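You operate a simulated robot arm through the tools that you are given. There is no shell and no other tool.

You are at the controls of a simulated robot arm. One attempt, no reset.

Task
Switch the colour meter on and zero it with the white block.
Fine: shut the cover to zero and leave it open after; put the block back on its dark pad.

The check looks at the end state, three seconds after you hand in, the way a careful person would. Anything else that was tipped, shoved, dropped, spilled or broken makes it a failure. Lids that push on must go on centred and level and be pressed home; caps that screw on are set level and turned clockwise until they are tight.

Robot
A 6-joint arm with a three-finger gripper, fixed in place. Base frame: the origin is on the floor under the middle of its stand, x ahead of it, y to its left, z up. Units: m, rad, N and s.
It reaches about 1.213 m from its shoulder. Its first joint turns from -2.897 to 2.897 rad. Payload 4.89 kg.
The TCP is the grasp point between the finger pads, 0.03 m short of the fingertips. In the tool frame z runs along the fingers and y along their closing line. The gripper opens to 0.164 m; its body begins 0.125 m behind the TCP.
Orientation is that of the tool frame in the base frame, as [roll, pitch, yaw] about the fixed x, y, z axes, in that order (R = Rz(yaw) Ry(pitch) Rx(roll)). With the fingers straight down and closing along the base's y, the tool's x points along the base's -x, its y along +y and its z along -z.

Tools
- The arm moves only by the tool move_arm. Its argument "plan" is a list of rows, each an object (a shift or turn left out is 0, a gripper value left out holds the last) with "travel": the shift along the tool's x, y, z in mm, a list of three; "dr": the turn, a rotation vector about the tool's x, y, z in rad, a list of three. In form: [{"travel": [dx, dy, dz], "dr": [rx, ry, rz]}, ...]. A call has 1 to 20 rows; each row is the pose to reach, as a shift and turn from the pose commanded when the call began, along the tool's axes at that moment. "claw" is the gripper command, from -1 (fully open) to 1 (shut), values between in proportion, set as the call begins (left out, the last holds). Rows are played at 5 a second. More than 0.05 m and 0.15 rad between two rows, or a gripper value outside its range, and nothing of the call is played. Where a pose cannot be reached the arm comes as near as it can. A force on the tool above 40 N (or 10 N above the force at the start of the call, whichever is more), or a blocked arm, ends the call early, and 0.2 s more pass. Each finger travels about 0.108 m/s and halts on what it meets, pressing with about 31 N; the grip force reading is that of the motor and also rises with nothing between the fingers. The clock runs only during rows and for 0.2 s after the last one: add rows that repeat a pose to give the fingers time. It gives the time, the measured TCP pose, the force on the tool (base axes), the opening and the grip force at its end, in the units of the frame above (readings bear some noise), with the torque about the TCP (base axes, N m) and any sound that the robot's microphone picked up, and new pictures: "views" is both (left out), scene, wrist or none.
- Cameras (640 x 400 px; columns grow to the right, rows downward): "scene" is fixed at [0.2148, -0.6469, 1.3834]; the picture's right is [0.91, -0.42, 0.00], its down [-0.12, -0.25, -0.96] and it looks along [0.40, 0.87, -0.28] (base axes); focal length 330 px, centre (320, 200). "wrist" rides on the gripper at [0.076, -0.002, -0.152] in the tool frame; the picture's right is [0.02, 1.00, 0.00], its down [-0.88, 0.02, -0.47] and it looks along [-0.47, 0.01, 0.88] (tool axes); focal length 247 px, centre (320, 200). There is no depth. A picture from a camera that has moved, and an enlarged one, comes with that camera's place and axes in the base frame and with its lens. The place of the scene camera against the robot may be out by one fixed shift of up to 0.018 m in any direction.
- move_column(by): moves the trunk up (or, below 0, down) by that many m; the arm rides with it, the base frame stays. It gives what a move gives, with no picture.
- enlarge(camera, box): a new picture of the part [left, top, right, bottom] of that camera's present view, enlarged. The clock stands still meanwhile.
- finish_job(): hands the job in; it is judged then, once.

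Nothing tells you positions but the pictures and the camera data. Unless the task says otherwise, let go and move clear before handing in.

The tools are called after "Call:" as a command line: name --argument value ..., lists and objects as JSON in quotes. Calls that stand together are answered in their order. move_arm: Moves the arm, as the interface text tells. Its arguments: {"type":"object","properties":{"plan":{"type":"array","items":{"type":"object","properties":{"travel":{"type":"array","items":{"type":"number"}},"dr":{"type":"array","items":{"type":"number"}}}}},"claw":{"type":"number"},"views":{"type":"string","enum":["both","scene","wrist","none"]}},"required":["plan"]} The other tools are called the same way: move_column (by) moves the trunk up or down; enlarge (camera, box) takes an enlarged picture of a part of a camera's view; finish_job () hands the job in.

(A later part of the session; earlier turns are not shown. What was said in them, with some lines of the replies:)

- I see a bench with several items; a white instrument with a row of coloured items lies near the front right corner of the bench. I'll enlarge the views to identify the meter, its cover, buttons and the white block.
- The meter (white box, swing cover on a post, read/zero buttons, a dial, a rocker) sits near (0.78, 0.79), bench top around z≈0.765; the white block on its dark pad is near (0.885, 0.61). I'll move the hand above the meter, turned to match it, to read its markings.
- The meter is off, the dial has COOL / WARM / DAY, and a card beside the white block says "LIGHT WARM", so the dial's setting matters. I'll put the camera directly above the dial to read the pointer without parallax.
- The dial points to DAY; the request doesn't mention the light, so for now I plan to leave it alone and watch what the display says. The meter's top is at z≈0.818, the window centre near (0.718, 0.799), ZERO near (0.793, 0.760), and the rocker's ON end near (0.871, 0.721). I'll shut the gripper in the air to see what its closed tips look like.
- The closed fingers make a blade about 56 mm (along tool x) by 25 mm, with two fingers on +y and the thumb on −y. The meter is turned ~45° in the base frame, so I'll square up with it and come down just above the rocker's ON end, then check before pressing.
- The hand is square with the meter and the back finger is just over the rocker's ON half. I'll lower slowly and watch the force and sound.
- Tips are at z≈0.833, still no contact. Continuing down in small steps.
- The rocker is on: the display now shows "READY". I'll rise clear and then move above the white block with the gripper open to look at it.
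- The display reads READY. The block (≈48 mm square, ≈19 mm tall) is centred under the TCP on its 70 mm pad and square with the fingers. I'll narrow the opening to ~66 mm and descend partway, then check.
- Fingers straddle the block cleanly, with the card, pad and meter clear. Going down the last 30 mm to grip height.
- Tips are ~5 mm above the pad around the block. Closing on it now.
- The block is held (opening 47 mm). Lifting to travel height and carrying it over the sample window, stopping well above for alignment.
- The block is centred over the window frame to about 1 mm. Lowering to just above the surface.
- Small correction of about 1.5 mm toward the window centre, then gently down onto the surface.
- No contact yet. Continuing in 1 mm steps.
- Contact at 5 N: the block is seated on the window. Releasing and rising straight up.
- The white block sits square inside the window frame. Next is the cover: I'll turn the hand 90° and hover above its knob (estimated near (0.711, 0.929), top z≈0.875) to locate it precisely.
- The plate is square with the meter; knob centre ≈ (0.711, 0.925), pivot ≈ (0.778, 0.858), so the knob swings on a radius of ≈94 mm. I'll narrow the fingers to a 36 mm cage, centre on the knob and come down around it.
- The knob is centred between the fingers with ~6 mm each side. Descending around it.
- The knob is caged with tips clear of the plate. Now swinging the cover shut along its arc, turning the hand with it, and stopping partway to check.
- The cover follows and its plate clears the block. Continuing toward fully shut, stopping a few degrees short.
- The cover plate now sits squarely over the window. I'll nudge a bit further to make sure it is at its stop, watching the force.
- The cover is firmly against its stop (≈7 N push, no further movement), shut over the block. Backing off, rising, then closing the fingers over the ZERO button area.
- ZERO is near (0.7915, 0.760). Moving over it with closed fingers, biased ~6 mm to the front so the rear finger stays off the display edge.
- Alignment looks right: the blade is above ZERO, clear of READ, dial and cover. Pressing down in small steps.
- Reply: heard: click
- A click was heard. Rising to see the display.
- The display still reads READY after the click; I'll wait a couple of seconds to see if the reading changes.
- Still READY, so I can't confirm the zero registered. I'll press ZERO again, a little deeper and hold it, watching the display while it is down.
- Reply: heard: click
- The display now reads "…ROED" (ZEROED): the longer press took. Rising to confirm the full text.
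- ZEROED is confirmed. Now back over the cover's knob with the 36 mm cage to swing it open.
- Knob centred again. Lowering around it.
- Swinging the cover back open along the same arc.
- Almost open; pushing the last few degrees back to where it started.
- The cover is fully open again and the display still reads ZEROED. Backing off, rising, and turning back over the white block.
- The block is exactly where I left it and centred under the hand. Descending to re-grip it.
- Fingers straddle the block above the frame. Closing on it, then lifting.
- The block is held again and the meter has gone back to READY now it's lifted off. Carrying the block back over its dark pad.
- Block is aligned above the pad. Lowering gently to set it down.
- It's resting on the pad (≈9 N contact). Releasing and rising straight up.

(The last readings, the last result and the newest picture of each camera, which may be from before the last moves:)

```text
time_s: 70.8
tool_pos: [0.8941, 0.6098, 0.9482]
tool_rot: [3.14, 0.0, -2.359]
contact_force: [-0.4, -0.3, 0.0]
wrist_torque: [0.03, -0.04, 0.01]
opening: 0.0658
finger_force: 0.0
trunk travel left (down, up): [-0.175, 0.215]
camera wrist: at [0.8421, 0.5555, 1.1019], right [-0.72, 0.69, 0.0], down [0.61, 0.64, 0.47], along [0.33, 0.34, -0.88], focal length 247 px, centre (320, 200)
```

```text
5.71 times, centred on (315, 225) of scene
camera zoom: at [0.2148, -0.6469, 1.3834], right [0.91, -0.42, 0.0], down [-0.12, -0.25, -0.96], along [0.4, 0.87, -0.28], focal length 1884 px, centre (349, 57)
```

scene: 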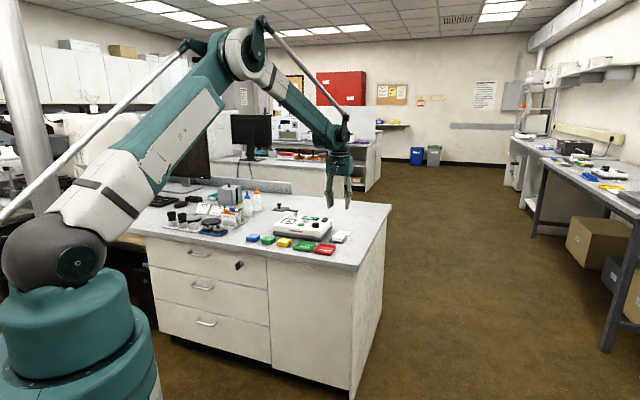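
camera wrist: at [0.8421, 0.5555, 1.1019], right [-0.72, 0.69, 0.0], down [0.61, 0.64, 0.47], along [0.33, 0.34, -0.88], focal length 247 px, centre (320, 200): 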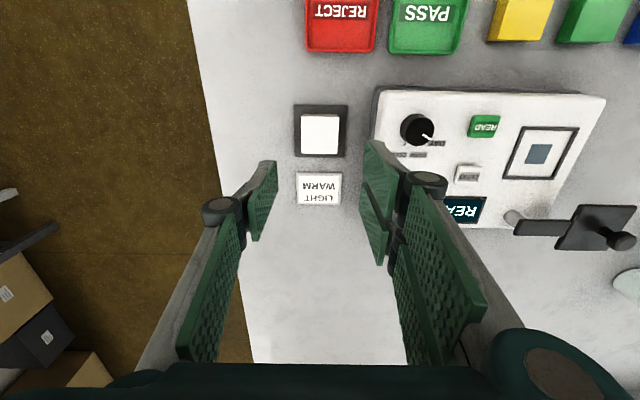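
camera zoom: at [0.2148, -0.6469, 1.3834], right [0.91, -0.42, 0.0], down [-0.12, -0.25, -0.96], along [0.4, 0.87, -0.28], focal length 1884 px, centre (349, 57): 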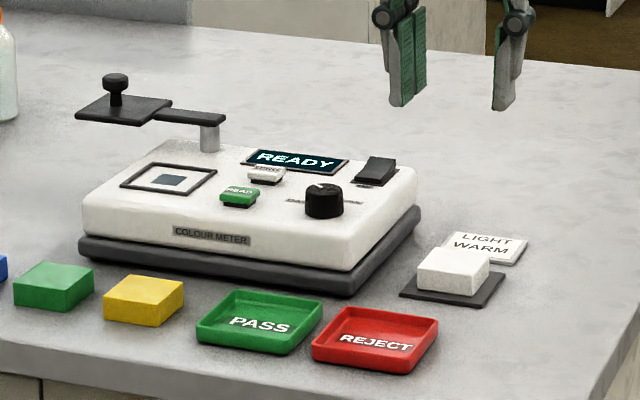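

The block is back centred on its dark pad, the cover is open, the meter is on, and nothing else has moved. I'll retreat a bit further up and back before handing in.

Call:
move_arm --plan '[{"travel": [10, 0, -30]}, {"travel": [30, 0, -60]}, {"travel": [60, 0, -90]}, {"travel": [90, 0, -110]}, {"travel": [90, 0, -110]}]' --views "both"

Call:
enlarge --camera "scene" --box '[150, 170, 370, 270]'

```text
time_s: 72.0
tool_pos: [0.8287, 0.5455, 1.0579]
tool_rot: [3.141, 0.001, -2.358]
contact_force: [-0.2, -0.1, 0.6]
wrist_torque: [0.06, -0.1, 0.02]
opening: 0.0658
finger_force: 0.1
trunk travel left (down, up): [-0.175, 0.215]
camera wrist: at [0.7782, 0.4914, 1.2114], right [-0.72, 0.69, 0.0], down [0.61, 0.64, 0.47], along [0.33, 0.34, -0.88], focal length 247 px, centre (320, 200)
```

scene: 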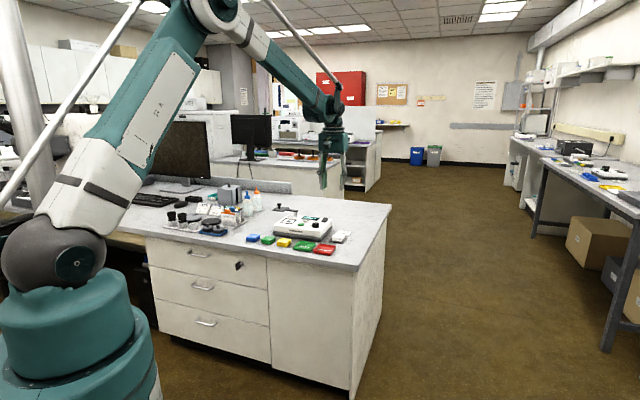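
wrist: 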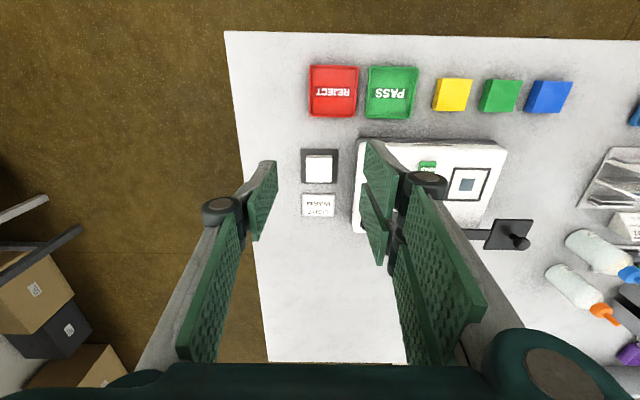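

```text
2.91 times, centred on (260, 220) of scene
camera zoom: at [0.2148, -0.6469, 1.3834], right [0.91, -0.42, 0.0], down [-0.12, -0.25, -0.96], along [0.4, 0.87, -0.28], focal length 959 px, centre (494, 142)
```

zoom: 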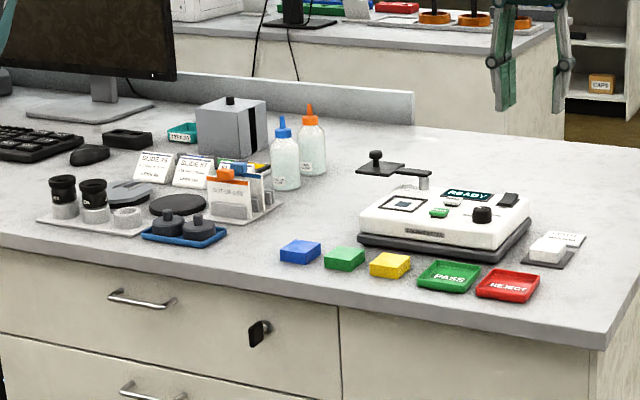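

The meter is on and was zeroed with the white block under the shut cover. The cover is now open, the block is back on its pad, and the arm is clear, so I'm handing in.

Call:
finish_job

```text
The job is handed in.
```

The colour meter is on and has been zeroed with the white block. I set the block on the window, shut the cover against its stop and pressed ZERO.

- **Zeroing:** The first press clicked but the display stayed on READY. I pressed again and held it longer, and the display showed ZEROED.
- **Display now:** It went back to READY around the time I lifted the block off. I took that to mean it is ready for a reading, not that the zero was lost, but I didn't press READ to check.
- **End state:** The cover is open again and the block is centred on its dark pad. Nothing else on the bench looks disturbed, and the arm is clear.
- **Light setting:** The card beside the pad says LIGHT WARM, but the dial was on DAY. I left it there because you didn't mention the light, so the zero was done under DAY. If you wanted WARM, the dial needs changing and the meter zeroing again.
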